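You operate a simulated robot arm through the tools that you are given. There is no shell and no other tool. Be economical: measure what you need, move in short steps, check, and stop when the job is done.

You are at the controls of a simulated robot arm. One attempt, no reset.

## Task
Put the can labelled "catch" from the top of the rig bench on the free end of the spare trough bench. Take the small folded gloves from the free end of the planning bench and leave it on top of the release sheet there. Turn the yellow gap knob to 2. Take the white cup from the top of the trough ledge and leave it on top of the wiping pad. Take the slim core that says "NEW" from the top of the trough ledge and put it on the top of the drip apron. Take the short spool from the top of the trough ledge and leave it on the pan shelf. Put the grey dam block from the top of the trough ledge on the tool plate and the green dam block on the top of the strip carrier. The order is free. Set down upright: can, short spool.

It is judged by the outcome, as a careful person would: the job done as asked, and still so three seconds after it is handed in. It fails if anything else is knocked over, pushed out of place, dropped, spilled or broken. Flat cloth is picked up by pressing the open fingertips on it (5 to 10 N) and closing them slowly along it; thin cloth reads only 2 to 8 mm in the jaws.

## Robot
A 7-joint arm with a four-finger gripper on a trunk, on a base that drives. Base frame: it is fixed to the floor where the robot stands at the start and does not move with it; the origin is under the middle of the robot, x ahead of it, y to its left, z up; the surface under the hand at the start is at about z = 860. Lengths are in mm, angles in rad, forces in N, time in s.
Its first joint turns from -1.204 to 3.002 rad. Places, roughly: can [750, 250, 1000]; cup [-11750, -2250, 1000]; dam block [-11750, -1750, 1000]; folded gloves [-7500, 2000, 750]; free end of the spare trough bench [-2900, 2100, 900]; pan shelf (54x23 cm) [-10560, -4960, 680]; release sheet (21x16x4 cm) [-7300, 2000, 900]; short spool (6x6x7 cm) [-11700, -2600, 900]; slim core [-11750, -2500, 1000]; tool plate (30x25 cm) [-10780, 2000, 900]; top of the drip apron (29x15 cm) [-10960, -1720, 800]; top of the strip carrier [-9600, -1200, 700]; wiping pad (9x6x3 cm) [-9100, -1200, 700]; yellow gap knob [-9800, -1200, 800]. Payload 3.67 kg.
The TCP is the grasp point between the finger pads, 28 mm short of the fingertips. In the tool frame z runs along the fingers and y along their closing line. Largest opening 112 mm; the body of the gripper starts 73 mm behind the TCP.
Orientation is told as [roll, pitch, yaw] about the base's x, y, z axes, in that order, counted from this pose: with the fingers straight down and closing along the base's y, the tool's x points along the base's -x, its y along +y and its z along -z.

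## Interface
- The arm moves only by the tool jog_arm. Its argument "targets" is one flat list of numbers, 7 for each row, row after row: the finger opening in mm, from 0 to 112, then the shift along the tool's x, y, z in mm, then the turn, a rotation vector about the tool's x, y, z in rad. In form: [hand, dx, dy, dz, rx, ry, rz, hand, dx, dy, dz, rx, ry, rz, ...]. A call has 1 to 10 rows; each row shifts and turns the commanded pose from where the row before left it, along the tool's axes as they then stand. Each row takes 0.2 s and may step no farther than 50 mm and 0.15 rad from the row before; otherwise, or with a gripper value out of range, the whole call is refused. Where a pose cannot be reached the arm comes as near as it can. A force on the tool above 40 N (or 10 N above the force at the start of the call, whichever is more), or a blocked arm, ends the call early, and 0.2 s more pass. The fingers move at their own pace and stop on an object; they squeeze with about 20 N. The grip force told is the motor's: it shows also when the fingers shut on nothing. Time passes only in rows, and 0.2 s behind the last, so rows that do not move let the fingers close. The reply holds the time, the measured pose of the TCP, the force on the tool along the base axes, the opening and the grip force, in the units named above and with some noise, with the torque about the TCP (base axes, N m) and any sound that the robot's microphone picked up, and new pictures: "pictures" is both (left out), scene, wrist or none.
- Cameras (640 x 400 px; columns grow to the right, rows downward): "scene" is now at [138.2, 7.6, 1419.4]; the picture's right is [0.11, -0.99, 0.00], its down [-0.59, -0.06, -0.81] and it looks along [0.80, 0.09, -0.59] (base axes); focal length 286 px, centre (320, 200). "wrist" rides on the gripper at [60, -18, -104] in the tool frame; the picture's right is [0.29, 0.96, 0.00], its down [-0.80, 0.24, -0.55] and it looks along [-0.53, 0.16, 0.83] (tool axes); focal length 234 px, centre (320, 200). There is no depth. A picture from a camera that has moved, and an enlarged one, comes with that camera's place and axes in the base frame and with its lens.
- move_column(by): slides the trunk up (or, below 0, down) by that many mm; the arm and the scene camera ride with it, the base frame stays. It gives what a move gives, with no picture.
- steer(legs): drives the robot by 1 to 6 legs, each [ahead, turn to the left] in mm and rad, along the robot's own axes; the way and the turn of a leg run together, so that a leg with both is an arc; at most 1500 mm and 3.142 rad a leg. The arm and the cameras ride along, it lands a little off, and it stops where it bumps. It gives what a move gives, and a new picture of the scene camera.
- turn_head(pan, tilt): turns the head with the scene camera to pan (to the left, within 1.501 rad either way) and tilt (down, from -0.506 to 1.204), counted from straight ahead of the robot. It gives what a move gives, and a new picture of the scene camera.
- zoom(camera, box): a new picture of the part [left, top, right, bottom] of that camera's present view, enlarged. No time passes.
- finish_job(): hands the job in; it is judged then, once.

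Work in short steps. Places have to be worked out from the pictures, the camera data and where the tool is seen: move nearer, look again, correct. Check each grasp and each placing, and mend what went wrong. You have 217 turns and 260 pictures in all, those below and enlarged ones among them. Open the gripper and draw the arm clear of the work before you hand the job in, unless the task says otherwise; then end with one line.

The tools are called as a command line: name --argument value ..., lists and objects as JSON in quotes. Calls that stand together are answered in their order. jog_arm: Moves the arm, as the interface text tells. Its arguments: {"type":"object","properties":{"targets":{"type":"array"},"pictures":{"type":"string","enum":["both","scene","wrist","none"]}},"required":["targets"]} The other tools are called the same way: move_column (by) slides the trunk up or down; steer (legs) drives the base; turn_head (pan, tilt) turns the head that bears the scene camera; zoom (camera, box) takes an enlarged picture of a part of a camera's view; finish_job () hands the job in.

At the start:

```text
time_s: 0.0
eef_pos: [623.4, 343.0, 1206.3]
orientation: [0.001, 0.001, 0.0]
force: [-0.7, 0.4, 0.6]
torque: [-0.02, -0.02, 0.0]
grip_width: 112.0
gripper_force: 0.0
trunk travel left (down, up): [-550.0, 290.0]
robot x, y, heading: [1.9, -1.4, 0.0]
head pan, tilt: [0.108, 0.635]
```

scene: 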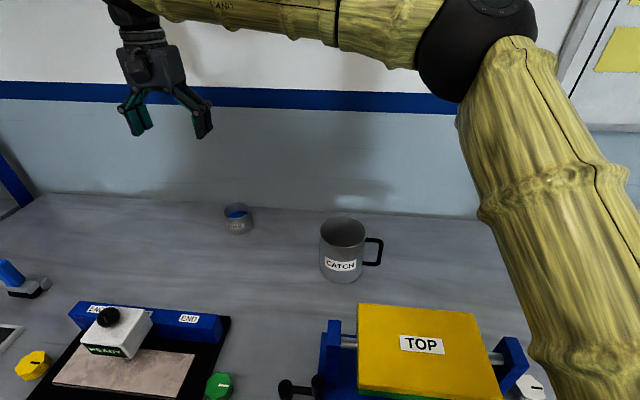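
wrist: 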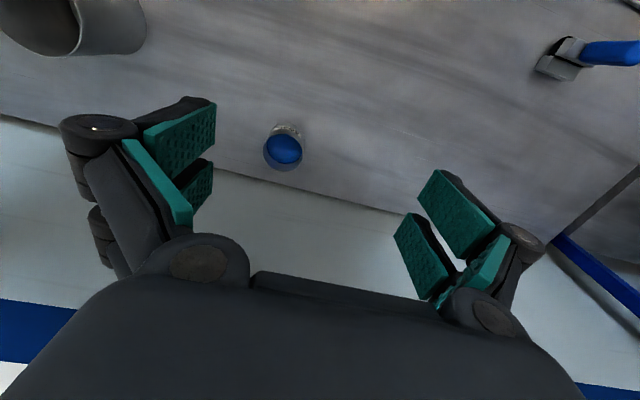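

The can "CATCH" stands near (630, 10) with its handle toward -y. I zoom in to measure it before reaching.

zoom --camera "scene" --box '[270, 190, 430, 290]'

turn_head --pan 0.0 --tilt 0.9

```text
4.00 times, centred on (350, 240) of scene
camera zoom: at [138.2, 7.6, 1419.4], right [0.11, -0.99, 0.0], down [-0.59, -0.06, -0.81], along [0.8, 0.09, -0.59], focal length 1145 px, centre (200, 40)
```

zoom: 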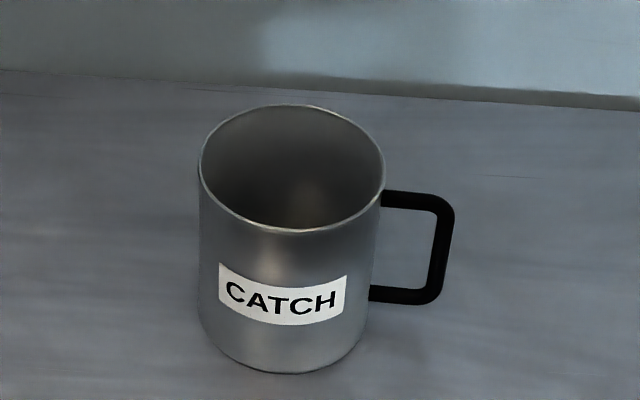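

```text
time_s: 0.8
eef_pos: [624.6, 343.9, 1205.7]
orientation: [0.0, 0.0, 0.0]
force: [0.2, 0.1, 0.7]
torque: [0.02, 0.03, 0.01]
grip_width: 112.1
gripper_force: 0.0
trunk travel left (down, up): [-550.0, 290.0]
robot x, y, heading: [3.4, -3.1, -0.007]
head pan, tilt: [0.0, 0.901]
camera scene: at [126.9, -1.7, 1397.6], right [0.0, -1.0, 0.0], down [-0.78, 0.0, -0.62], along [0.62, 0.0, -0.78], focal length 286 px, centre (320, 200)
```

scene: 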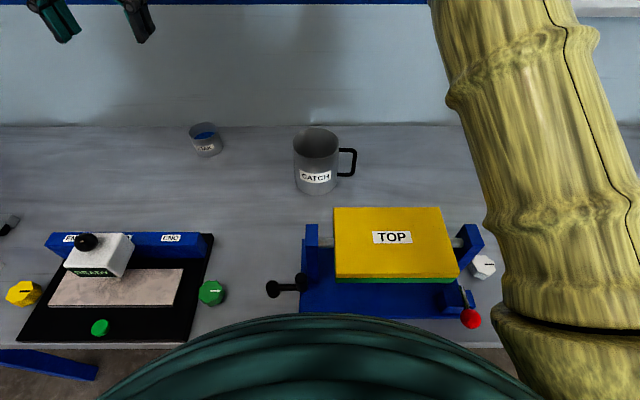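

The mug is about 105 mm wide and 120 high, with its handle toward -y. I will pinch its +y wall, and move above that wall first.

jog_arm --targets '[60, 0, -47.5, 0, 0, 0, 0, 60, 0, -47.5, 0, 0, 0, 0, 60, 0, -47.5, 15, 0, 0, 0, 60, 0, -47.5, 30, 0, 0, 0, 60, 0, -47.5, 30, 0, 0, 0, 60, 0, -46, 30, 0, 0, 0]'

```text
refused: row 4 steps farther than a row can; nothing moved
```

The step was too long when combined, so I shorten it.

jog_arm --targets '[60, 0, -47, 0, 0, 0, 0, 60, 0, -47, 0, 0, 0, 0, 60, 0, -47, 15, 0, 0, 0, 60, 0, -47, 15, 0, 0, 0, 60, 0, -47, 15, 0, 0, 0, 60, 0, -47, 15, 0, 0, 0, 60, 0, 0, 40, 0, 0, 0]'

```text
time_s: 2.4
eef_pos: [623.1, 61.5, 1105.8]
orientation: [0.001, 0.0, 0.002]
force: [0.3, 0.1, -0.4]
torque: [0.0, 0.03, -0.02]
grip_width: 60.0
gripper_force: 0.0
trunk travel left (down, up): [-550.0, 290.0]
robot x, y, heading: [-0.6, -1.5, -0.001]
head pan, tilt: [0.0, 0.901]
camera scene: at [127.9, -1.0, 1397.5], right [0.0, -1.0, 0.0], down [-0.78, 0.0, -0.62], along [0.62, 0.0, -0.78], focal length 286 px, centre (320, 200)
camera wrist: at [563.8, 43.2, 1209.9], right [-0.29, 0.96, 0.0], down [0.8, 0.24, 0.55], along [0.53, 0.16, -0.83], focal length 234 px, centre (320, 200)
```

scene: 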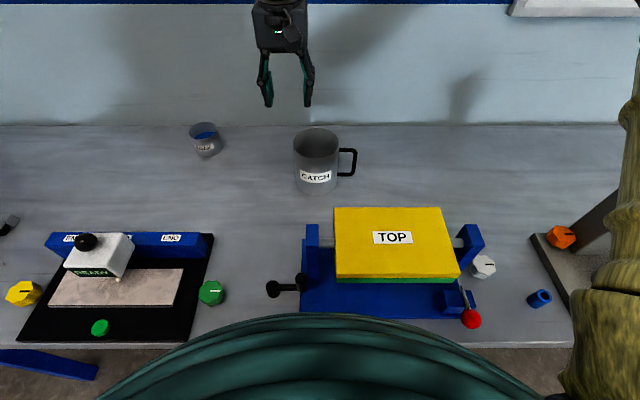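
wrist: 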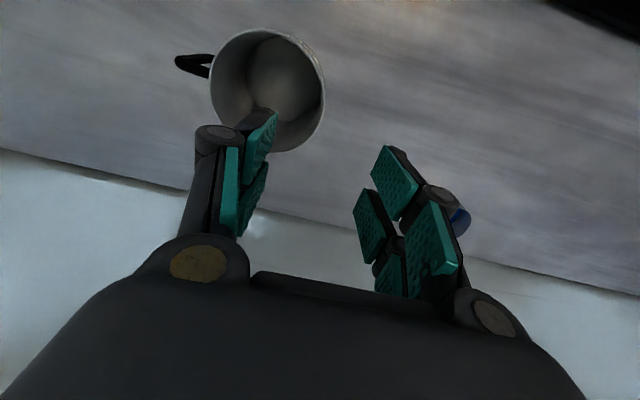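

The rim centre comes out near (614, 9), so the +y wall is at y≈61. I descend with the wall between the fingers.

jog_arm --targets '[60, 9, 0, 40, 0, 0, 0, 60, 0, 0, 40, 0, 0, 0, 60, 0, 0, 30, 0, 0, 0, 60, 0, 0, 22, 0, 0, 0]'

```text
time_s: 3.4
eef_pos: [613.6, 60.6, 973.2]
orientation: [0.001, -0.002, 0.001]
force: [-0.2, 0.9, 0.3]
torque: [0.01, -0.03, 0.01]
grip_width: 60.2
gripper_force: 0.0
trunk travel left (down, up): [-550.0, 290.0]
robot x, y, heading: [0.4, 1.0, -0.001]
head pan, tilt: [0.0, 0.901]
camera scene: at [127.1, -2.1, 1397.6], right [0.0, -1.0, 0.0], down [-0.78, 0.0, -0.62], along [0.62, 0.0, -0.78], focal length 286 px, centre (320, 200)
camera wrist: at [555.1, 42.8, 1077.5], right [-0.29, 0.96, 0.0], down [0.8, 0.24, 0.55], along [0.53, 0.16, -0.83], focal length 234 px, centre (320, 200)
```

scene: 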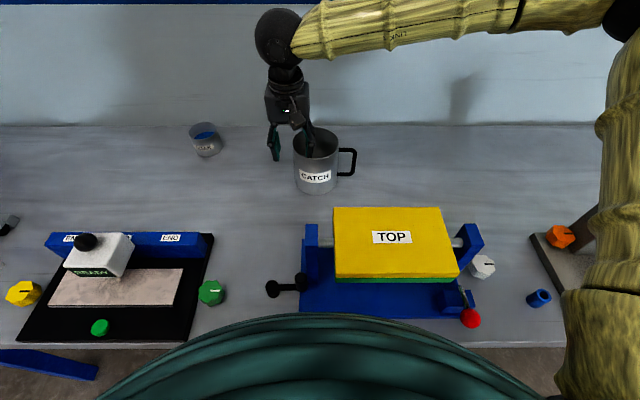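
wrist: 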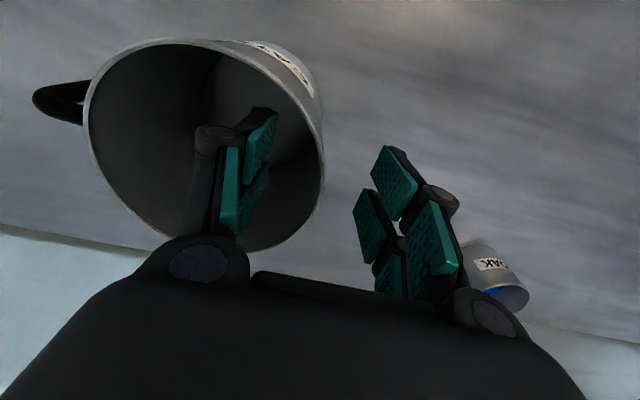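

The inner finger is inside the mug. I go 12 mm deeper and close slowly on the wall.

jog_arm --targets '[60, 0, 0, 12, 0, 0, 0, 30, 0, 0, 0, 0, 0, 0, 15, 0, 0, 0, 0, 0, 0, 5, 0, 0, 0, 0, 0, 0, 0, 0, 0, 0, 0, 0, 0, 0, 0, 0, 0, 0, 0, 0]' --pictures "wrist"

```text
time_s: 4.8
eef_pos: [615.5, 60.5, 962.2]
orientation: [0.001, 0.0, 0.0]
force: [0.4, 0.1, -0.2]
torque: [-0.01, -0.08, 0.0]
grip_width: 12.8
gripper_force: 19.6
trunk travel left (down, up): [-550.0, 290.0]
robot x, y, heading: [-2.3, 0.4, -0.004]
head pan, tilt: [0.0, 0.901]
camera wrist: at [554.7, 42.9, 1065.6], right [-0.29, 0.96, 0.0], down [0.8, 0.24, 0.55], along [0.53, 0.16, -0.83], focal length 234 px, centre (320, 200)
```

wrist: 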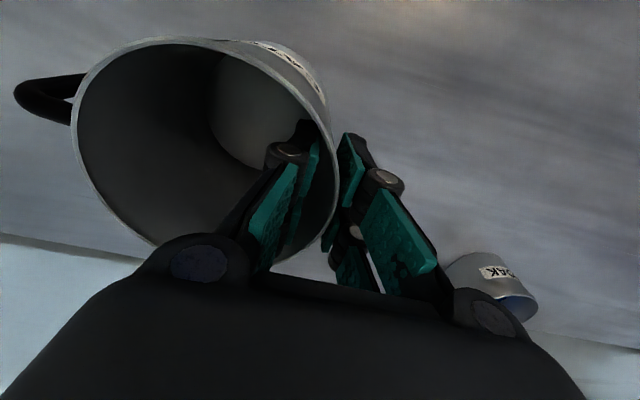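

Gripped at 12.8 mm with 20 N. I lift it and check that it hangs level.

jog_arm --targets '[0, 0, 0, -20, 0, 0, 0, 0, 0, 0, -40, 0, 0, 0, 0, 0, 0, -40, 0, 0, 0, 0, 0, 0, -40, 0, 0, 0, 0, 0, 0, 0, 0, 0, 0]'

```text
time_s: 6.0
eef_pos: [615.7, 60.9, 1101.0]
orientation: [-0.002, 0.002, 0.0]
force: [-0.5, -0.3, -2.3]
torque: [0.11, -0.01, -0.01]
grip_width: 12.8
gripper_force: 19.9
trunk travel left (down, up): [-550.0, 290.0]
robot x, y, heading: [0.3, 2.3, 0.002]
head pan, tilt: [0.0, 0.901]
camera scene: at [127.5, -2.2, 1397.5], right [0.0, -1.0, 0.0], down [-0.78, 0.0, -0.62], along [0.62, 0.0, -0.78], focal length 286 px, centre (320, 200)
camera wrist: at [556.1, 42.7, 1205.8], right [-0.29, 0.96, 0.0], down [0.8, 0.24, 0.55], along [0.53, 0.16, -0.83], focal length 234 px, centre (320, 200)
```

scene: 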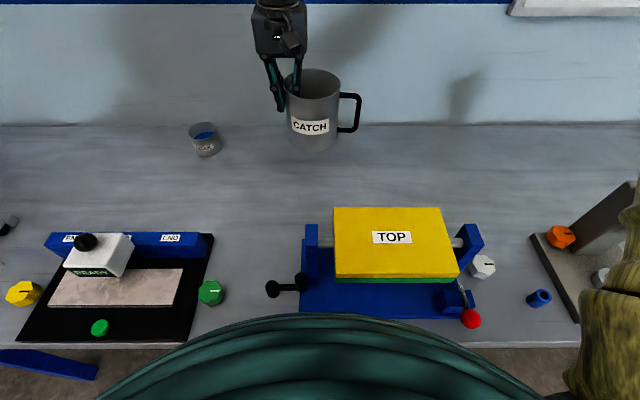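
wrist: 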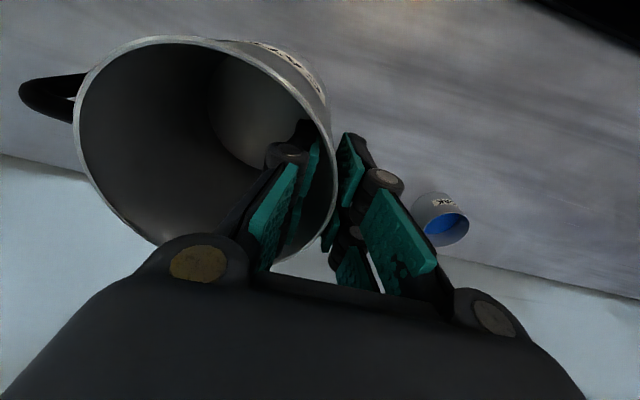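

The can is held securely. I back away from the bench, turn left and look toward the spare trough bench.

steer --legs '[[-600, 0], [0, 1.57]]'

turn_head --pan 0.5 --tilt 0.3

```text
time_s: 7.9
eef_pos: [379.2, 63.9, 1107.2]
orientation: [0.008, -0.014, -0.002]
force: [23.4, 3.4, 4.0]
torque: [0.12, -1.79, 1.12]
grip_width: 19.7
gripper_force: 20.8
trunk travel left (down, up): [-550.0, 290.0]
robot x, y, heading: [-238.3, -0.5, 0.002]
head pan, tilt: [0.0, 0.901]
stopped in leg 1: the force on the tool passed its limit at 57 N (the readings are from after the stop); the commanded pose is now the measured one
camera scene: at [-105.8, -1.3, 1397.2], right [0.0, -1.0, 0.0], down [-0.79, 0.0, -0.62], along [0.62, 0.0, -0.79], focal length 286 px, centre (320, 200)
```

scene: 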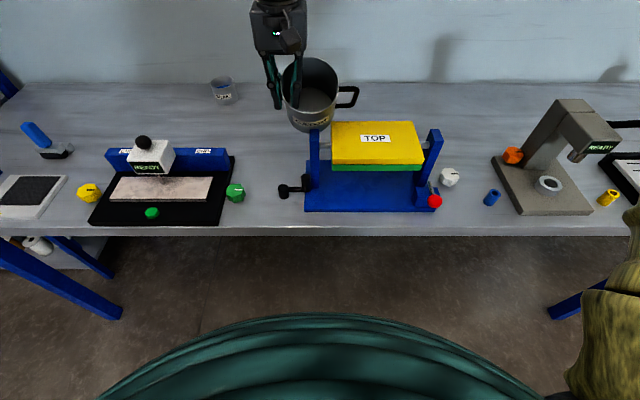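

```text
time_s: 8.9
eef_pos: [380.0, 62.8, 1105.0]
orientation: [0.009, -0.008, -0.001]
force: [2.5, 3.8, -1.8]
torque: [0.4, -0.22, 0.39]
grip_width: 19.4
gripper_force: 19.7
trunk travel left (down, up): [-550.0, 290.0]
robot x, y, heading: [-235.1, -3.1, -0.001]
head pan, tilt: [0.499, 0.3]
camera scene: at [-105.2, 43.3, 1449.7], right [0.48, -0.88, 0.0], down [-0.26, -0.14, -0.95], along [0.84, 0.46, -0.3], focal length 286 px, centre (320, 200)
```

scene: 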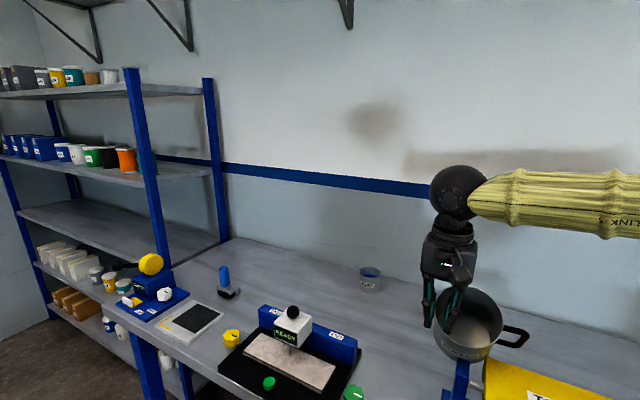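

The mug bumped a post of the fixture while I was reversing. I raise the arm straight up and look.

jog_arm --targets '[0, 0, 0, -20, 0, 0, 0, 0, 0, 0, -40, 0, 0, 0, 0, 0, 0, -40, 0, 0, 0, 0, 0, 0, -40, 0, 0, 0]' --pictures "wrist"

turn_head --pan 0.0 --tilt 0.9

```text
time_s: 9.9
eef_pos: [378.0, 62.0, 1244.6]
orientation: [0.008, -0.008, -0.001]
force: [0.2, 0.8, -2.4]
torque: [0.14, 0.07, 0.0]
grip_width: 18.3
gripper_force: 19.9
trunk travel left (down, up): [-550.0, 290.0]
robot x, y, heading: [-238.8, 2.5, 0.003]
head pan, tilt: [0.499, 0.3]
camera wrist: at [316.7, 43.1, 1348.7], right [-0.29, 0.96, 0.0], down [0.79, 0.24, 0.56], along [0.54, 0.17, -0.83], focal length 234 px, centre (320, 200)
```

wrist: 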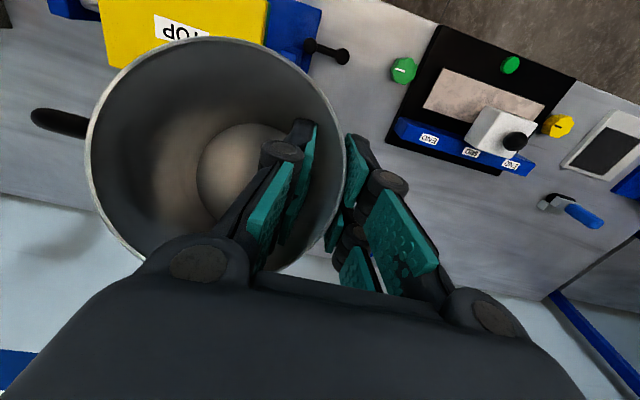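

```text
time_s: 10.9
eef_pos: [378.7, 61.7, 1245.0]
orientation: [0.007, -0.01, -0.002]
force: [-0.1, -0.1, -1.9]
torque: [0.15, 0.09, 0.02]
grip_width: 17.1
gripper_force: 19.8
trunk travel left (down, up): [-550.0, 290.0]
robot x, y, heading: [-241.2, 0.8, 0.006]
head pan, tilt: [0.0, 0.901]
camera scene: at [-111.8, -1.8, 1397.6], right [0.0, -1.0, 0.0], down [-0.78, 0.0, -0.62], along [0.62, 0.0, -0.78], focal length 286 px, centre (320, 200)
```

scene: 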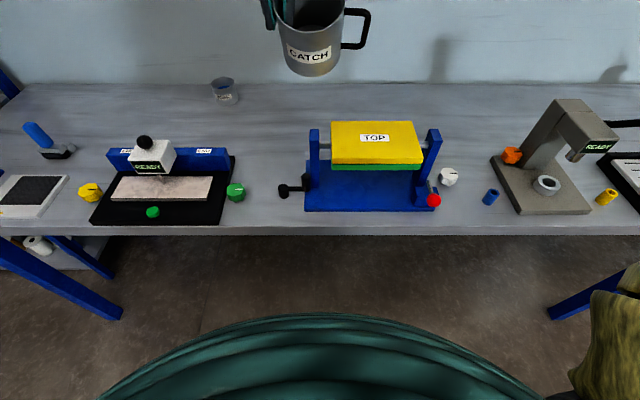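

The fixture is unmoved and the can is still held, tilted a little. With it now well above everything, I continue backing off.

steer --legs '[[-500, 0], [0, 1.57]]'

turn_head --pan 0.7 --tilt 0.3

```text
time_s: 17.6
eef_pos: [-799.6, 616.6, 1243.9]
orientation: [0.008, -0.008, 1.568]
force: [-0.1, -0.4, -2.3]
torque: [-0.07, 0.09, 0.01]
grip_width: 16.7
gripper_force: 20.3
trunk travel left (down, up): [-550.0, 290.0]
robot x, y, heading: [-736.2, -1.4, 1.568]
head pan, tilt: [0.0, 0.901]
camera scene: at [-737.7, 123.6, 1397.6], right [1.0, 0.0, 0.0], down [0.0, -0.78, -0.62], along [0.0, 0.62, -0.78], focal length 286 px, centre (320, 200)
```

scene: 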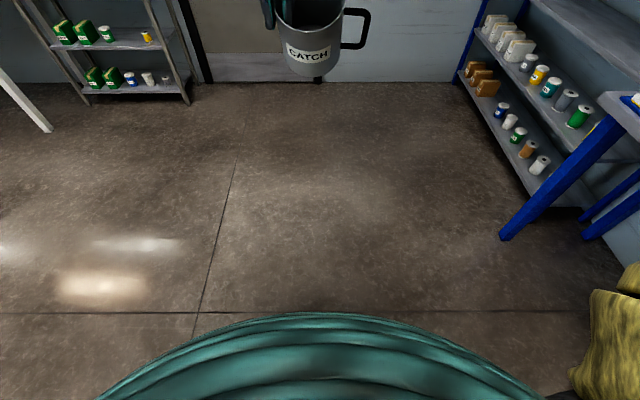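

```text
time_s: 18.7
eef_pos: [-797.5, 617.0, 1244.7]
orientation: [0.007, -0.008, 1.567]
force: [0.2, 0.0, -2.4]
torque: [-0.07, 0.1, 0.01]
grip_width: 16.6
gripper_force: 20.0
trunk travel left (down, up): [-550.0, 290.0]
robot x, y, heading: [-738.8, 1.3, 1.563]
head pan, tilt: [0.7, 0.3]
camera scene: at [-797.3, 119.6, 1449.8], right [0.77, 0.64, 0.0], down [0.19, -0.23, -0.95], along [-0.61, 0.73, -0.3], focal length 286 px, centre (320, 200)
```

scene: 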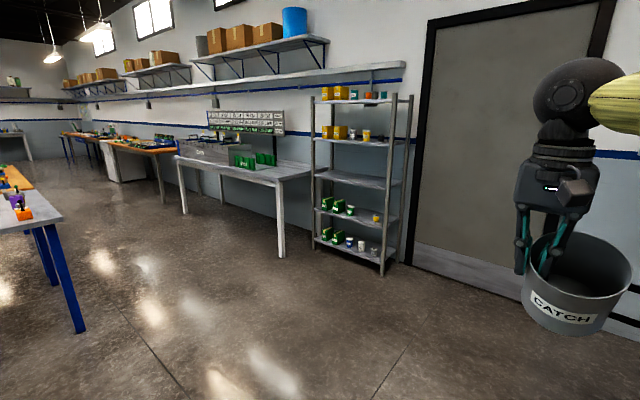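

The spare trough bench is the grey one, with its near corner at about (-2470, 1620) and its right end looking clear. I drive to face that end, keeping some distance.

steer --legs '[[0, 1.222], [1012, 0], [1012, 0], [0, -1.222]]'

turn_head --pan 0.1 --tilt 0.6

```text
time_s: 34.9
eef_pos: [-2688.7, 1343.6, 1244.7]
orientation: [0.008, -0.009, 1.552]
force: [0.0, -0.3, -2.0]
torque: [-0.05, 0.17, -0.01]
grip_width: 16.5
gripper_force: 20.2
trunk travel left (down, up): [-550.0, 290.0]
robot x, y, heading: [-2636.3, 724.6, 1.554]
head pan, tilt: [0.7, 0.3]
camera scene: at [-2694.0, 846.7, 1449.9], right [0.77, 0.63, 0.0], down [0.19, -0.23, -0.96], along [-0.6, 0.74, -0.3], focal length 286 px, centre (320, 200)
```

scene: 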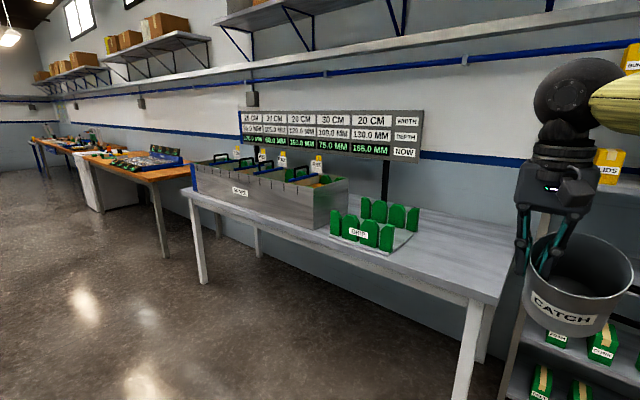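

```text
time_s: 35.9
eef_pos: [-2689.0, 1343.8, 1244.8]
orientation: [0.006, -0.009, 1.553]
force: [0.0, 0.0, -2.7]
torque: [-0.08, 0.13, 0.03]
grip_width: 16.4
gripper_force: 19.8
trunk travel left (down, up): [-550.0, 290.0]
robot x, y, heading: [-2637.0, 726.8, 1.558]
head pan, tilt: [0.099, 0.6]
camera scene: at [-2642.8, 862.6, 1422.4], right [1.0, 0.09, 0.0], down [0.05, -0.56, -0.83], along [-0.07, 0.82, -0.56], focal length 286 px, centre (320, 200)
```

scene: 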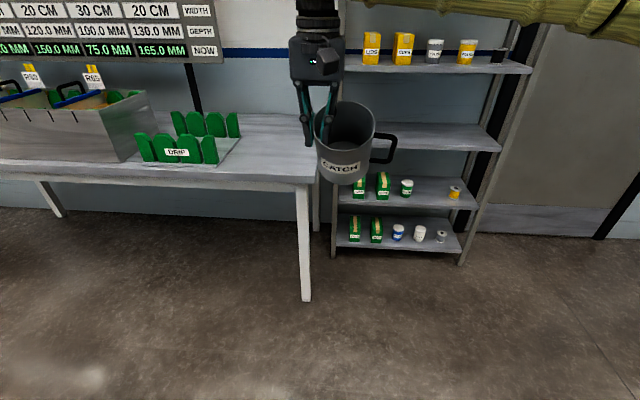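

The free end spans x -3150…-2740 and y 1790…2250, at about z 870. I drive in so that the can arrives at about (-2950, 1990).

steer --legs '[[0, 1.58], [315, 0], [0, -1.568], [640, 0]]'

turn_head --pan 0.0 --tilt 0.8

```text
time_s: 48.8
eef_pos: [-3006.9, 1982.7, 1244.6]
orientation: [0.007, -0.009, 1.564]
force: [-0.3, 0.3, -3.9]
torque: [-0.11, 0.12, -0.04]
grip_width: 17.0
gripper_force: 20.1
trunk travel left (down, up): [-550.0, 290.0]
robot x, y, heading: [-2944.6, 1365.1, 1.566]
head pan, tilt: [0.099, 0.6]
camera scene: at [-2955.1, 1501.0, 1422.3], right [1.0, 0.09, 0.0], down [0.05, -0.56, -0.82], along [-0.08, 0.82, -0.57], focal length 286 px, centre (320, 200)
```

scene: 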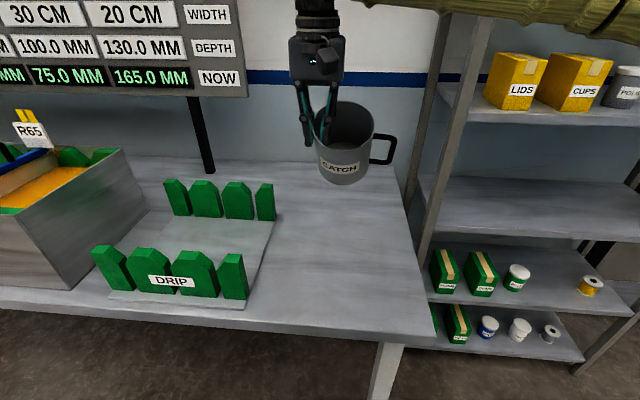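

```text
time_s: 49.6
eef_pos: [-3005.9, 1980.4, 1245.6]
orientation: [0.007, -0.009, 1.564]
force: [0.3, -0.4, -2.3]
torque: [-0.08, 0.14, -0.02]
grip_width: 16.7
gripper_force: 19.8
trunk travel left (down, up): [-550.0, 290.0]
robot x, y, heading: [-2944.9, 1364.0, 1.564]
head pan, tilt: [0.0, 0.799]
camera scene: at [-2946.4, 1493.0, 1405.5], right [1.0, 0.0, 0.0], down [0.0, -0.72, -0.7], along [0.0, 0.7, -0.72], focal length 286 px, centre (320, 200)
```

scene: 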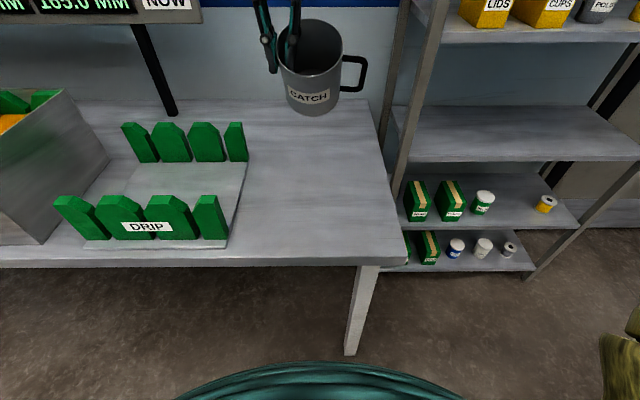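

The landing spot under the mug is clear. I lower to just above the bench.

jog_arm --targets '[0, 0, 0, 45, 0, 0, 0, 0, 0, 0, 45, 0, 0, 0, 0, 0, 0, 45, 0, 0, 0, 0, 0, 0, 45, 0, 0, 0, 0, 0, 0, 40, 0, 0, 0]'

zoom --camera "scene" --box '[230, 90, 420, 220]'

```text
time_s: 50.8
eef_pos: [-3008.1, 1983.9, 1023.6]
orientation: [0.008, -0.009, 1.563]
force: [-0.3, 0.4, -1.4]
torque: [-0.07, 0.13, -0.01]
grip_width: 16.8
gripper_force: 19.9
trunk travel left (down, up): [-550.0, 290.0]
robot x, y, heading: [-2946.2, 1365.2, 1.559]
head pan, tilt: [0.0, 0.799]
camera scene: at [-2946.2, 1493.8, 1405.5], right [1.0, 0.0, 0.0], down [0.0, -0.72, -0.7], along [0.0, 0.7, -0.72], focal length 286 px, centre (320, 200)
camera wrist: at [-2989.3, 1923.3, 1127.4], right [-0.96, -0.28, 0.01], down [-0.23, 0.79, 0.56], along [-0.16, 0.54, -0.83], focal length 234 px, centre (320, 200)
```

scene: 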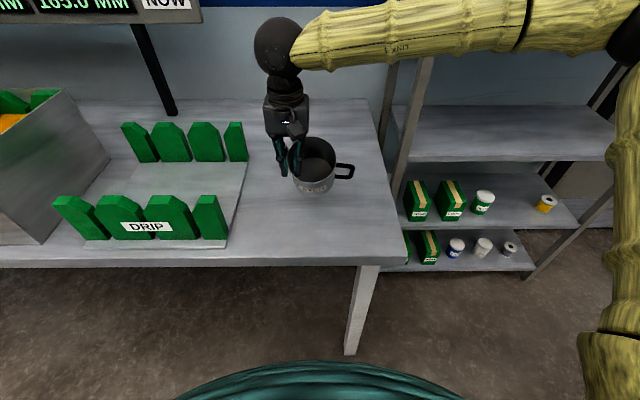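
wrist: 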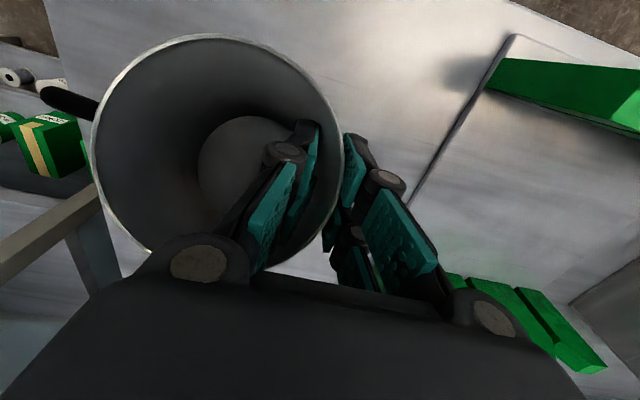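

```text
3.08 times, centred on (325, 155) of scene
camera zoom: at [-2946.2, 1493.8, 1405.5], right [1.0, 0.0, 0.0], down [0.0, -0.72, -0.7], along [0.0, 0.7, -0.72], focal length 881 px, centre (305, 338)
```

zoom: 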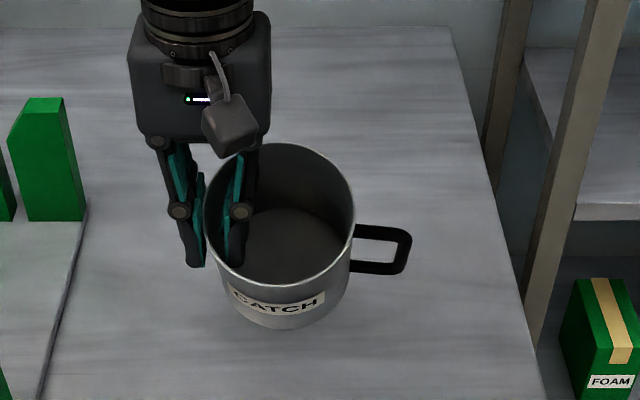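

The mug has pitched about 0.5 rad in the grip, with its rim toward the robot. I rotate the tool about its y axis to level it.

jog_arm --targets '[0, 0, 0, 0, 0, 0.13, 0, 0, 0, 0, 0, 0, 0.13, 0, 0, 0, 0, 0, 0, 0.13, 0, 0, 0, 0, 0, 0, 0.1, 0]' --pictures "none"

zoom --camera "scene" --box '[230, 90, 420, 220]'

```text
time_s: 51.8
eef_pos: [-3008.2, 1982.7, 1024.8]
orientation: [0.009, 0.485, 1.568]
force: [-0.1, -0.6, -2.8]
torque: [0.01, 0.16, -0.01]
grip_width: 17.0
gripper_force: 19.7
trunk travel left (down, up): [-550.0, 290.0]
robot x, y, heading: [-2947.3, 1361.6, 1.566]
head pan, tilt: [0.0, 0.799]
```

```text
3.08 times, centred on (325, 155) of scene
camera zoom: at [-2946.4, 1493.4, 1405.5], right [1.0, 0.0, 0.0], down [0.0, -0.72, -0.7], along [0.0, 0.7, -0.72], focal length 881 px, centre (305, 338)
```

zoom: 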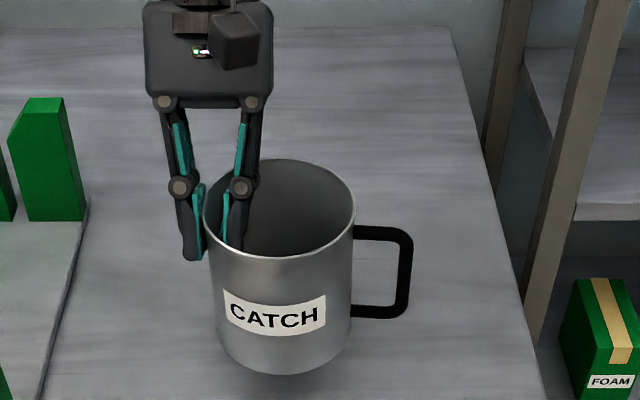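

The mug is now level. I lower it vertically in small steps until it touches.

jog_arm --targets '[0, -11.6, 0, 22.1, 0, 0, 0, 0, -3.7, 0, 7, 0, 0, 0, 0, -2.3, 0, 4.4, 0, 0, 0, 0, -2.3, 0, 4.4, 0, 0, 0, 0, -2.3, 0, 4.4, 0, 0, 0]' --pictures "scene"

```text
time_s: 53.0
eef_pos: [-3008.0, 1983.5, 977.4]
orientation: [0.009, 0.482, 1.568]
force: [-1.1, 0.1, -3.1]
torque: [-0.05, 0.15, 0.01]
grip_width: 16.7
gripper_force: 19.7
trunk travel left (down, up): [-550.0, 290.0]
robot x, y, heading: [-2950.4, 1360.9, 1.568]
head pan, tilt: [0.0, 0.799]
camera scene: at [-2946.3, 1493.2, 1405.5], right [1.0, 0.0, 0.0], down [0.0, -0.72, -0.7], along [0.0, 0.7, -0.72], focal length 286 px, centre (320, 200)
```

scene: 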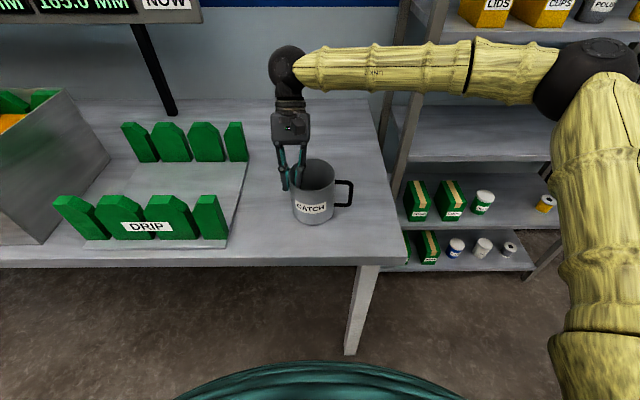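

No contact yet, so I keep lowering in small steps.

jog_arm --targets '[0, -1.9, 0, 3.5, 0, 0, 0, 0, -1.9, 0, 3.5, 0, 0, 0, 0, -1.9, 0, 3.5, 0, 0, 0]' --pictures "none"

zoom --camera "scene" --box '[230, 120, 420, 250]'

```text
time_s: 53.8
eef_pos: [-3007.4, 1984.2, 966.5]
orientation: [0.008, 0.479, 1.568]
force: [0.8, 4.5, 18.2]
torque: [0.09, 0.08, -0.06]
grip_width: 16.6
gripper_force: 20.2
trunk travel left (down, up): [-550.0, 290.0]
robot x, y, heading: [-2950.8, 1362.5, 1.567]
head pan, tilt: [0.0, 0.799]
```

```text
3.08 times, centred on (325, 185) of scene
camera zoom: at [-2945.9, 1492.2, 1405.8], right [1.0, 0.0, 0.0], down [0.0, -0.72, -0.7], along [0.0, 0.7, -0.72], focal length 881 px, centre (305, 246)
```

zoom: 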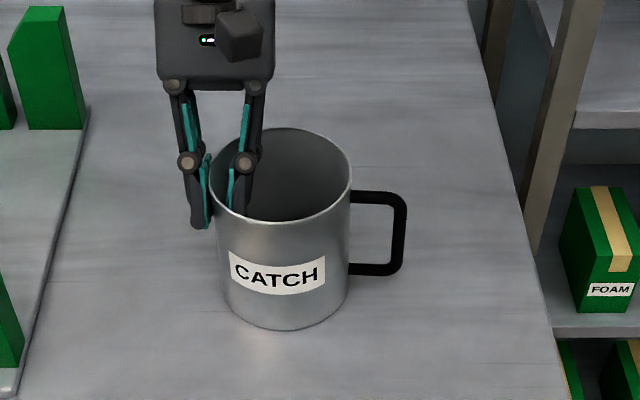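

The mug is in contact with the bench (18 N). I release and draw the fingers out along their own axis.

jog_arm --targets '[30, 0, 0, 0, 0, 0, 0, 55, 0, 0, 0, 0, 0, 0, 55, 0, 0, -20, 0, 0, 0, 55, 0, 0, -40, 0, 0, 0, 55, 0, 0, -40, 0, 0, 0, 55, 0, 0, -40, 0, 0, 0]' --pictures "scene"

```text
time_s: 55.2
eef_pos: [-3008.8, 2047.3, 1090.1]
orientation: [0.008, 0.481, 1.566]
force: [0.0, -0.3, -0.4]
torque: [-0.03, 0.02, -0.04]
grip_width: 54.8
gripper_force: 0.0
trunk travel left (down, up): [-550.0, 290.0]
robot x, y, heading: [-2947.7, 1363.5, 1.567]
head pan, tilt: [0.0, 0.799]
camera scene: at [-2946.8, 1492.6, 1405.4], right [1.0, 0.0, 0.0], down [0.0, -0.72, -0.7], along [0.0, 0.7, -0.72], focal length 286 px, centre (320, 200)
```

scene: 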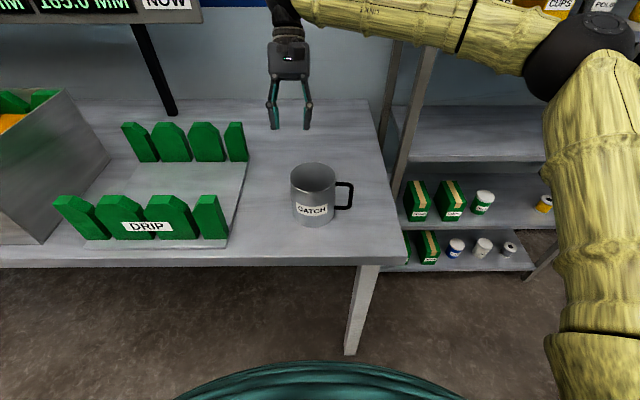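

The can stands upright and free. I level the tool and raise it before driving to the planning bench.

jog_arm --targets '[55, 0, 0, -30, 0, -0.12, 0, 55, 0, 0, -30, 0, -0.12, 0, 55, 0, 0, -30, 0, -0.12, 0, 55, 0, 0, -30, 0, -0.12, 0, 55, 40, 0, -20, 0, 0, 0, 55, 45, 0, 0, 0, 0, 0, 55, 45, 0, 0, 0, 0, 0, 55, 45, 0, 0, 0, 0, 0, 55, 45, 0, 0, 0, 0, 0]' --pictures "none"

turn_head --pan 1.3 --tilt 0.2

```text
time_s: 57.2
eef_pos: [-3005.8, 1862.1, 1223.2]
orientation: [0.007, -0.001, 1.564]
force: [0.1, -0.9, 1.0]
torque: [0.05, 0.0, 0.01]
grip_width: 54.8
gripper_force: 0.0
trunk travel left (down, up): [-550.0, 290.0]
robot x, y, heading: [-2947.9, 1364.1, 1.567]
head pan, tilt: [0.0, 0.799]
```

```text
time_s: 58.6
eef_pos: [-3006.1, 1863.8, 1222.0]
orientation: [0.009, 0.003, 1.563]
force: [-0.5, 0.3, 0.3]
torque: [-0.02, 0.01, 0.0]
grip_width: 55.3
gripper_force: 0.1
trunk travel left (down, up): [-550.0, 290.0]
robot x, y, heading: [-2951.9, 1367.3, 1.566]
head pan, tilt: [1.3, 0.201]
camera scene: at [-3036.4, 1437.5, 1459.1], right [0.27, 0.96, 0.0], down [0.19, -0.05, -0.98], along [-0.94, 0.27, -0.2], focal length 286 px, centre (320, 200)
```

scene: 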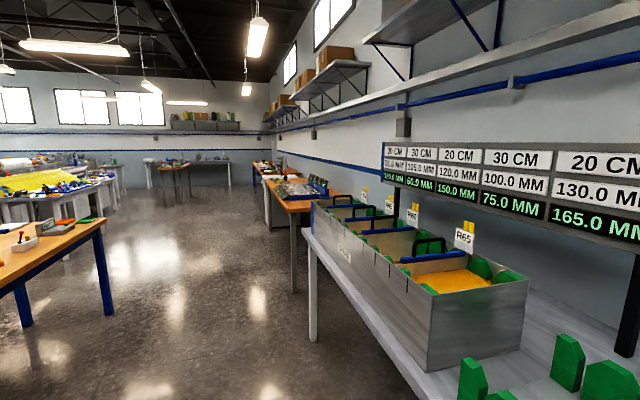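

I back out to the aisle at y≈1080 and drive west along it.

steer --legs '[[-290, 0], [0, 1.575], [1500, 0], [1500, 0], [1000, 0]]'

turn_head --pan -0.7 --tilt 0.3

```text
time_s: 83.2
eef_pos: [-7431.9, 937.1, 1222.7]
orientation: [0.006, 0.002, -3.113]
force: [-0.3, 0.3, 0.3]
torque: [0.01, -0.01, -0.01]
grip_width: 55.1
gripper_force: 0.0
trunk travel left (down, up): [-550.0, 290.0]
robot x, y, heading: [-6932.1, 1015.3, -3.119]
head pan, tilt: [1.3, 0.201]
camera scene: at [-7005.4, 919.4, 1459.1], right [-0.97, 0.24, 0.0], down [0.05, 0.19, -0.98], along [-0.23, -0.95, -0.2], focal length 286 px, centre (320, 200)
```

scene: 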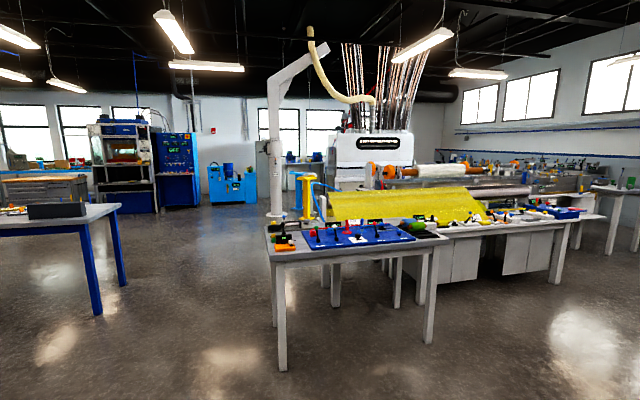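

```text
time_s: 85.2
eef_pos: [-7430.1, 937.6, 1221.8]
orientation: [0.008, 0.002, -3.115]
force: [0.0, 0.3, 0.0]
torque: [-0.01, -0.05, 0.0]
grip_width: 55.0
gripper_force: 0.0
trunk travel left (down, up): [-550.0, 290.0]
robot x, y, heading: [-6933.5, 1016.4, -3.11]
head pan, tilt: [-0.7, 0.3]
camera scene: at [-7056.0, 1067.8, 1449.8], right [0.62, 0.78, 0.0], down [0.23, -0.18, -0.96], along [-0.75, 0.59, -0.3], focal length 286 px, centre (320, 200)
```

scene: 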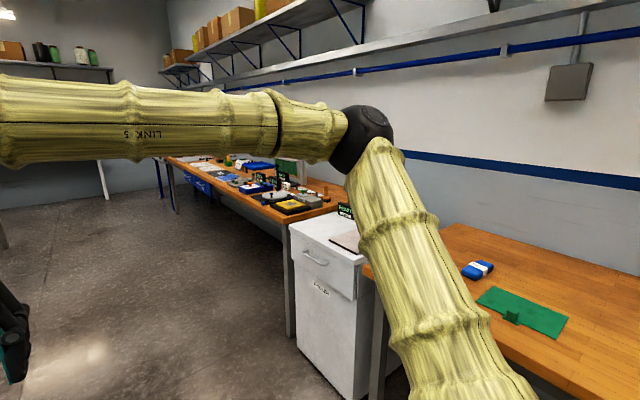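

The planning bench's free end is on the right, with a green sheet at about (-7270, 2010) and a blue folded item at about (-7440, 2140). I drive up to face it.

steer --legs '[[420, 0], [0, -1.6], [200, 0]]'

turn_head --pan 0.0 --tilt 0.65

```text
time_s: 92.8
eef_pos: [-7415.0, 1699.9, 1221.5]
orientation: [0.006, 0.003, 1.568]
force: [0.4, 0.3, -0.8]
torque: [-0.04, -0.01, 0.02]
grip_width: 55.0
gripper_force: 0.0
trunk travel left (down, up): [-550.0, 290.0]
robot x, y, heading: [-7351.0, 1198.8, 1.568]
head pan, tilt: [-0.7, 0.3]
camera scene: at [-7291.5, 1320.5, 1449.7], right [0.77, -0.64, 0.0], down [-0.19, -0.23, -0.95], along [0.61, 0.73, -0.3], focal length 286 px, centre (320, 200)
```

scene: 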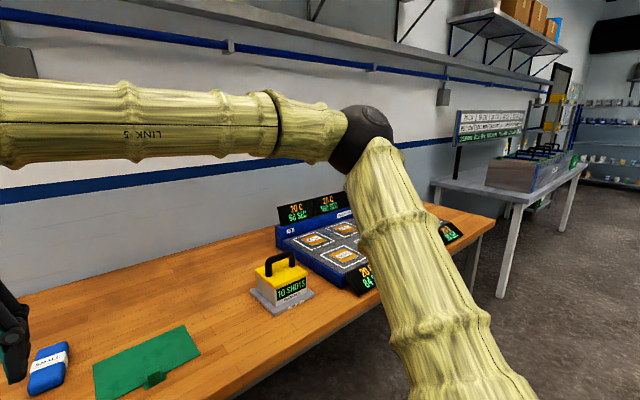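

```text
time_s: 93.9
eef_pos: [-7414.2, 1699.0, 1222.9]
orientation: [0.008, 0.002, 1.568]
force: [0.6, 0.5, -0.2]
torque: [0.02, -0.03, 0.03]
grip_width: 55.2
gripper_force: 0.0
trunk travel left (down, up): [-550.0, 290.0]
robot x, y, heading: [-7352.3, 1197.9, 1.573]
head pan, tilt: [0.0, 0.649]
camera scene: at [-7351.7, 1334.1, 1418.1], right [1.0, 0.0, 0.0], down [0.0, -0.6, -0.8], along [0.0, 0.8, -0.6], focal length 286 px, centre (320, 200)
```

scene: 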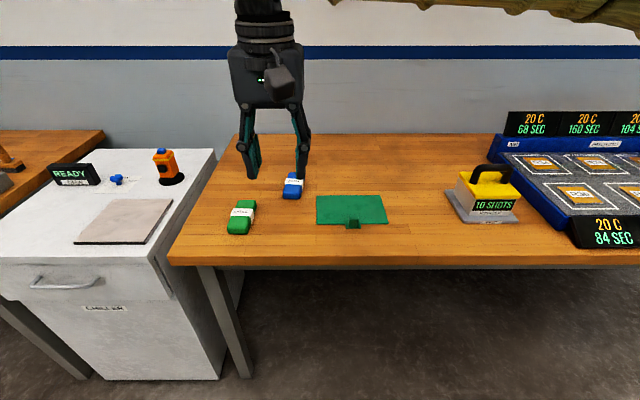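

Two folded packs are visible, one green and one blue, with labels. I zoom in to read which one says small.

zoom --camera "scene" --box '[200, 160, 420, 260]'

zoom --camera "wrist" --box '[0, 0, 640, 400]'

```text
2.91 times, centred on (310, 210) of scene
camera zoom: at [-7351.7, 1334.1, 1418.1], right [1.0, 0.0, 0.0], down [0.0, -0.6, -0.8], along [0.0, 0.8, -0.6], focal length 833 px, centre (349, 171)
```

zoom: 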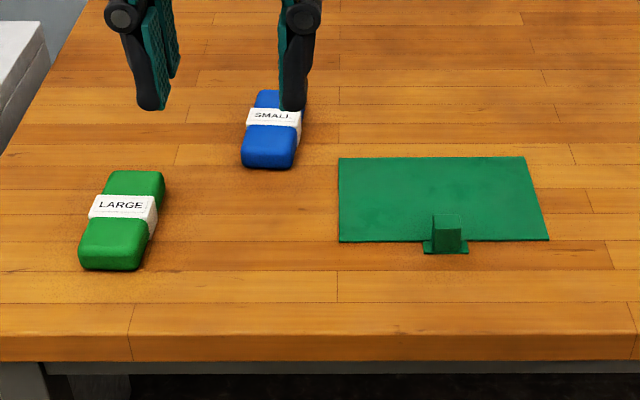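

```text
1.00 times, centred on (320, 200) of wrist (not enlarged: the box is as wide or as high as the picture)
camera zoom: at [-7395.5, 1638.8, 1326.6], right [-0.96, -0.29, 0.01], down [-0.23, 0.8, 0.55], along [-0.16, 0.53, -0.83], focal length 234 px, centre (320, 200)
```

zoom: 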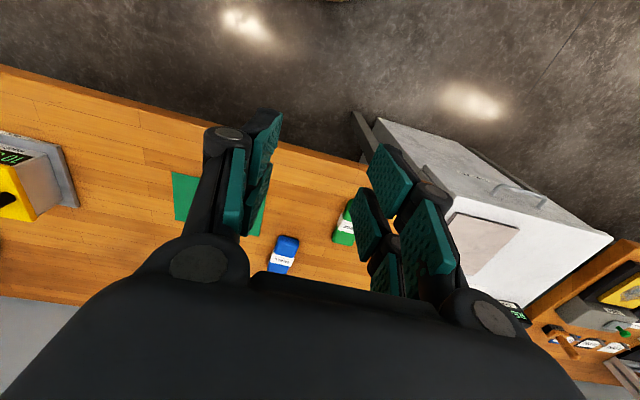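

The blue pack is "SMALL", at about (-7437, 2128). I drive 200 closer and then reach over it.

steer --legs '[[200, 0]]'

jog_arm --targets '[90, -46, 5, 15, 0, 0, 0, 90, -46, 5, 15, 0, 0, 0, 90, -46, 5, 15, 0, 0, 0, 90, -46, 5, 15, 0, 0, 0, 90, -46, 3, 15, 0, 0, 0, 90, 0, 0, 50, 0, 0, 0, 90, 0, 0, 50, 0, 0, 0]'

```text
time_s: 95.5
eef_pos: [-7413.6, 1901.8, 1221.8]
orientation: [0.007, 0.004, 1.569]
force: [0.2, 1.3, -0.5]
torque: [-0.06, -0.03, -0.04]
grip_width: 55.0
gripper_force: 0.0
trunk travel left (down, up): [-550.0, 290.0]
robot x, y, heading: [-7352.6, 1401.5, 1.574]
head pan, tilt: [0.0, 0.649]
camera scene: at [-7351.7, 1537.5, 1417.9], right [1.0, 0.0, 0.0], down [0.0, -0.61, -0.8], along [0.0, 0.8, -0.61], focal length 286 px, centre (320, 200)
```

scene: 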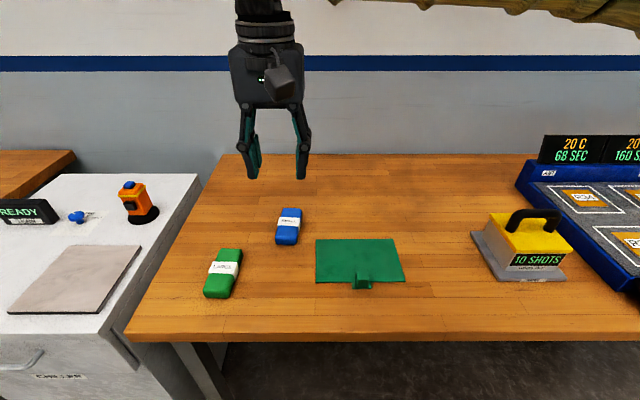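

```text
time_s: 97.1
eef_pos: [-7437.9, 2131.8, 1046.7]
orientation: [0.006, 0.002, 1.567]
force: [0.2, 0.3, 0.7]
torque: [-0.05, -0.03, 0.01]
grip_width: 90.1
gripper_force: 0.1
trunk travel left (down, up): [-550.0, 290.0]
robot x, y, heading: [-7353.4, 1395.8, 1.572]
head pan, tilt: [0.0, 0.649]
camera scene: at [-7351.9, 1537.1, 1418.0], right [1.0, 0.0, 0.0], down [0.0, -0.61, -0.8], along [0.0, 0.8, -0.61], focal length 286 px, centre (320, 200)
camera wrist: at [-7419.1, 2071.4, 1151.1], right [-0.96, -0.29, 0.01], down [-0.23, 0.8, 0.55], along [-0.16, 0.53, -0.83], focal length 234 px, centre (320, 200)
```

scene: 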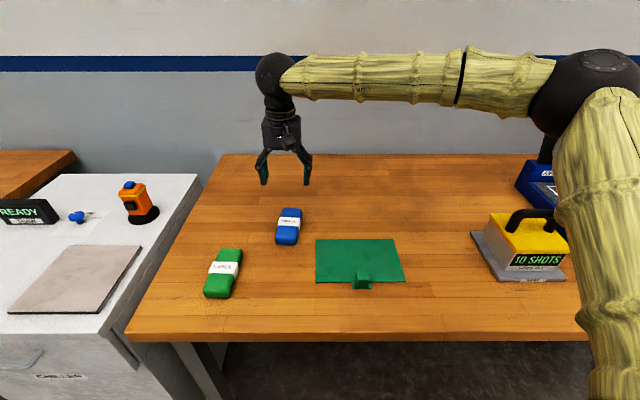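
wrist: 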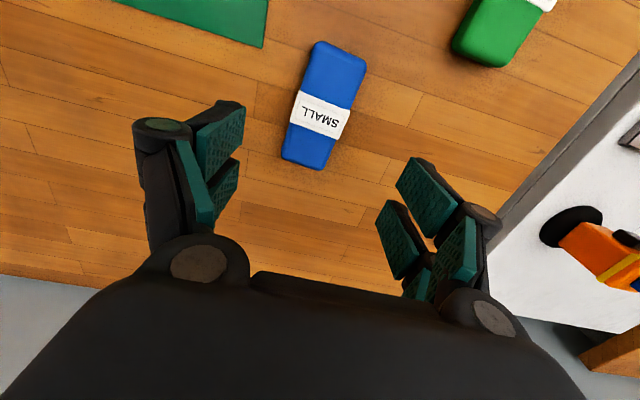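

The pack is centred under the jaws and aligned with them. I descend around it in two stages.

jog_arm --targets '[90, 0, 0, 45, 0, 0, 0, 90, 0, 0, 45, 0, 0, 0, 90, 0, 0, 35, 0, 0, 0, 90, 0, 0, 6, 0, 0, 0, 90, 0, 0, 6, 0, 0, 0]'

```text
time_s: 98.3
eef_pos: [-7438.4, 2131.2, 909.5]
orientation: [0.006, 0.001, 1.569]
force: [0.9, -0.7, 0.3]
torque: [-0.01, 0.0, -0.02]
grip_width: 90.0
gripper_force: 0.0
trunk travel left (down, up): [-550.0, 290.0]
robot x, y, heading: [-7350.2, 1398.7, 1.574]
head pan, tilt: [0.0, 0.649]
camera scene: at [-7351.8, 1536.3, 1418.0], right [1.0, 0.0, 0.0], down [0.0, -0.6, -0.8], along [0.0, 0.8, -0.6], focal length 286 px, centre (320, 200)
camera wrist: at [-7420.1, 2070.1, 1013.6], right [-0.96, -0.29, 0.01], down [-0.23, 0.8, 0.55], along [-0.16, 0.53, -0.83], focal length 234 px, centre (320, 200)
```

scene: 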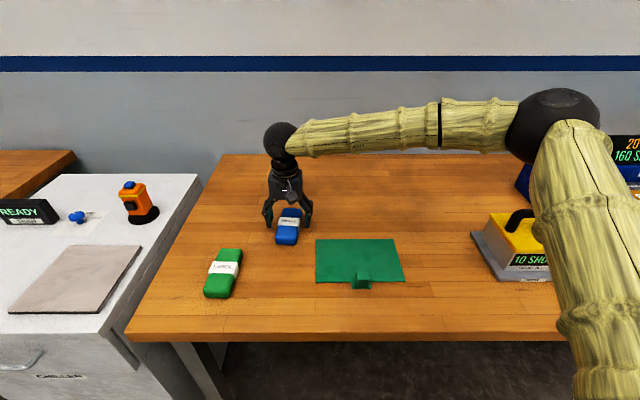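
wrist: 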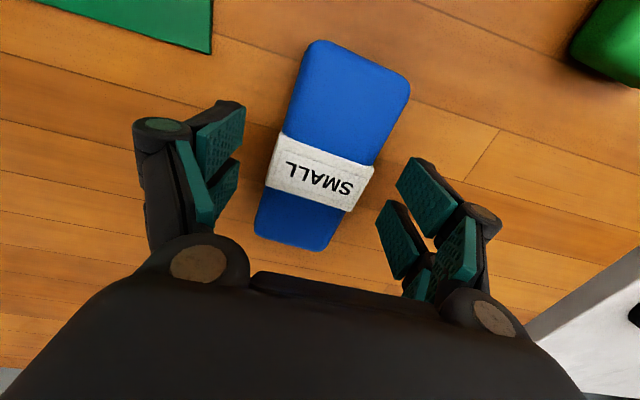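

Still free, so I continue down in 4 mm steps until contact.

jog_arm --targets '[90, 0, 0, 4, 0, 0, 0, 90, 0, 0, 4, 0, 0, 0, 90, 0, 0, 4, 0, 0, 0, 90, 0, 0, 3, 0, 0, 0]' --pictures "wrist"

```text
time_s: 99.3
eef_pos: [-7438.0, 2131.1, 895.1]
orientation: [0.007, 0.001, 1.569]
force: [-0.1, 0.7, 0.0]
torque: [-0.02, 0.02, 0.01]
grip_width: 90.2
gripper_force: 0.0
trunk travel left (down, up): [-550.0, 290.0]
robot x, y, heading: [-7349.4, 1403.1, 1.571]
head pan, tilt: [0.0, 0.649]
camera wrist: at [-7420.1, 2070.4, 998.9], right [-0.96, -0.29, 0.01], down [-0.23, 0.8, 0.55], along [-0.16, 0.53, -0.83], focal length 234 px, centre (320, 200)
```

wrist: 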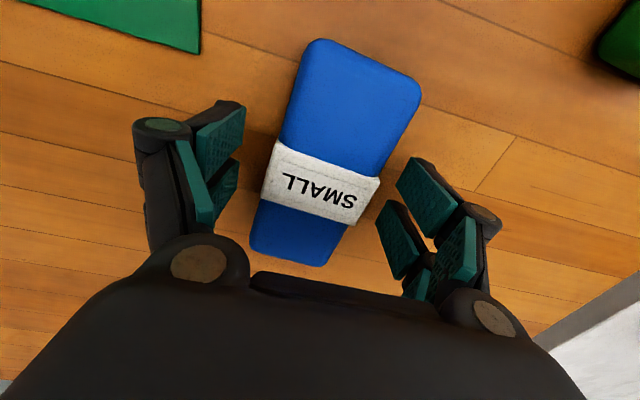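

Still clear of the bench. I go a few mm further and close on the pack.

jog_arm --targets '[90, 0, 0, 3, 0, 0, 0, 90, 0, 0, 3, 0, 0, 0, 60, 0, 0, 0, 0, 0, 0, 40, 0, 0, 0, 0, 0, 0, 20, 0, 0, 0, 0, 0, 0, 5, 0, 0, 0, 0, 0, 0, 5, 0, 0, 0, 0, 0, 0]' --pictures "wrist"

```text
time_s: 100.9
eef_pos: [-7440.2, 2129.3, 889.6]
orientation: [0.007, 0.002, 1.571]
force: [-0.9, 0.9, 2.6]
torque: [0.03, -0.09, -0.02]
grip_width: 57.4
gripper_force: 20.6
trunk travel left (down, up): [-550.0, 290.0]
robot x, y, heading: [-7354.3, 1398.2, 1.564]
head pan, tilt: [0.0, 0.649]
camera wrist: at [-7420.5, 2070.1, 993.2], right [-0.96, -0.29, 0.01], down [-0.23, 0.8, 0.55], along [-0.16, 0.53, -0.83], focal length 234 px, centre (320, 200)
```

wrist: 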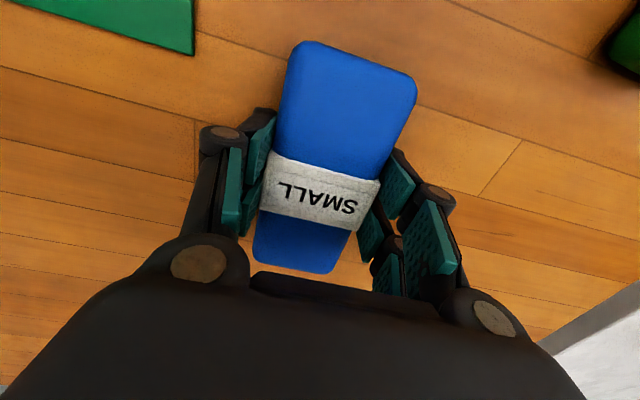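

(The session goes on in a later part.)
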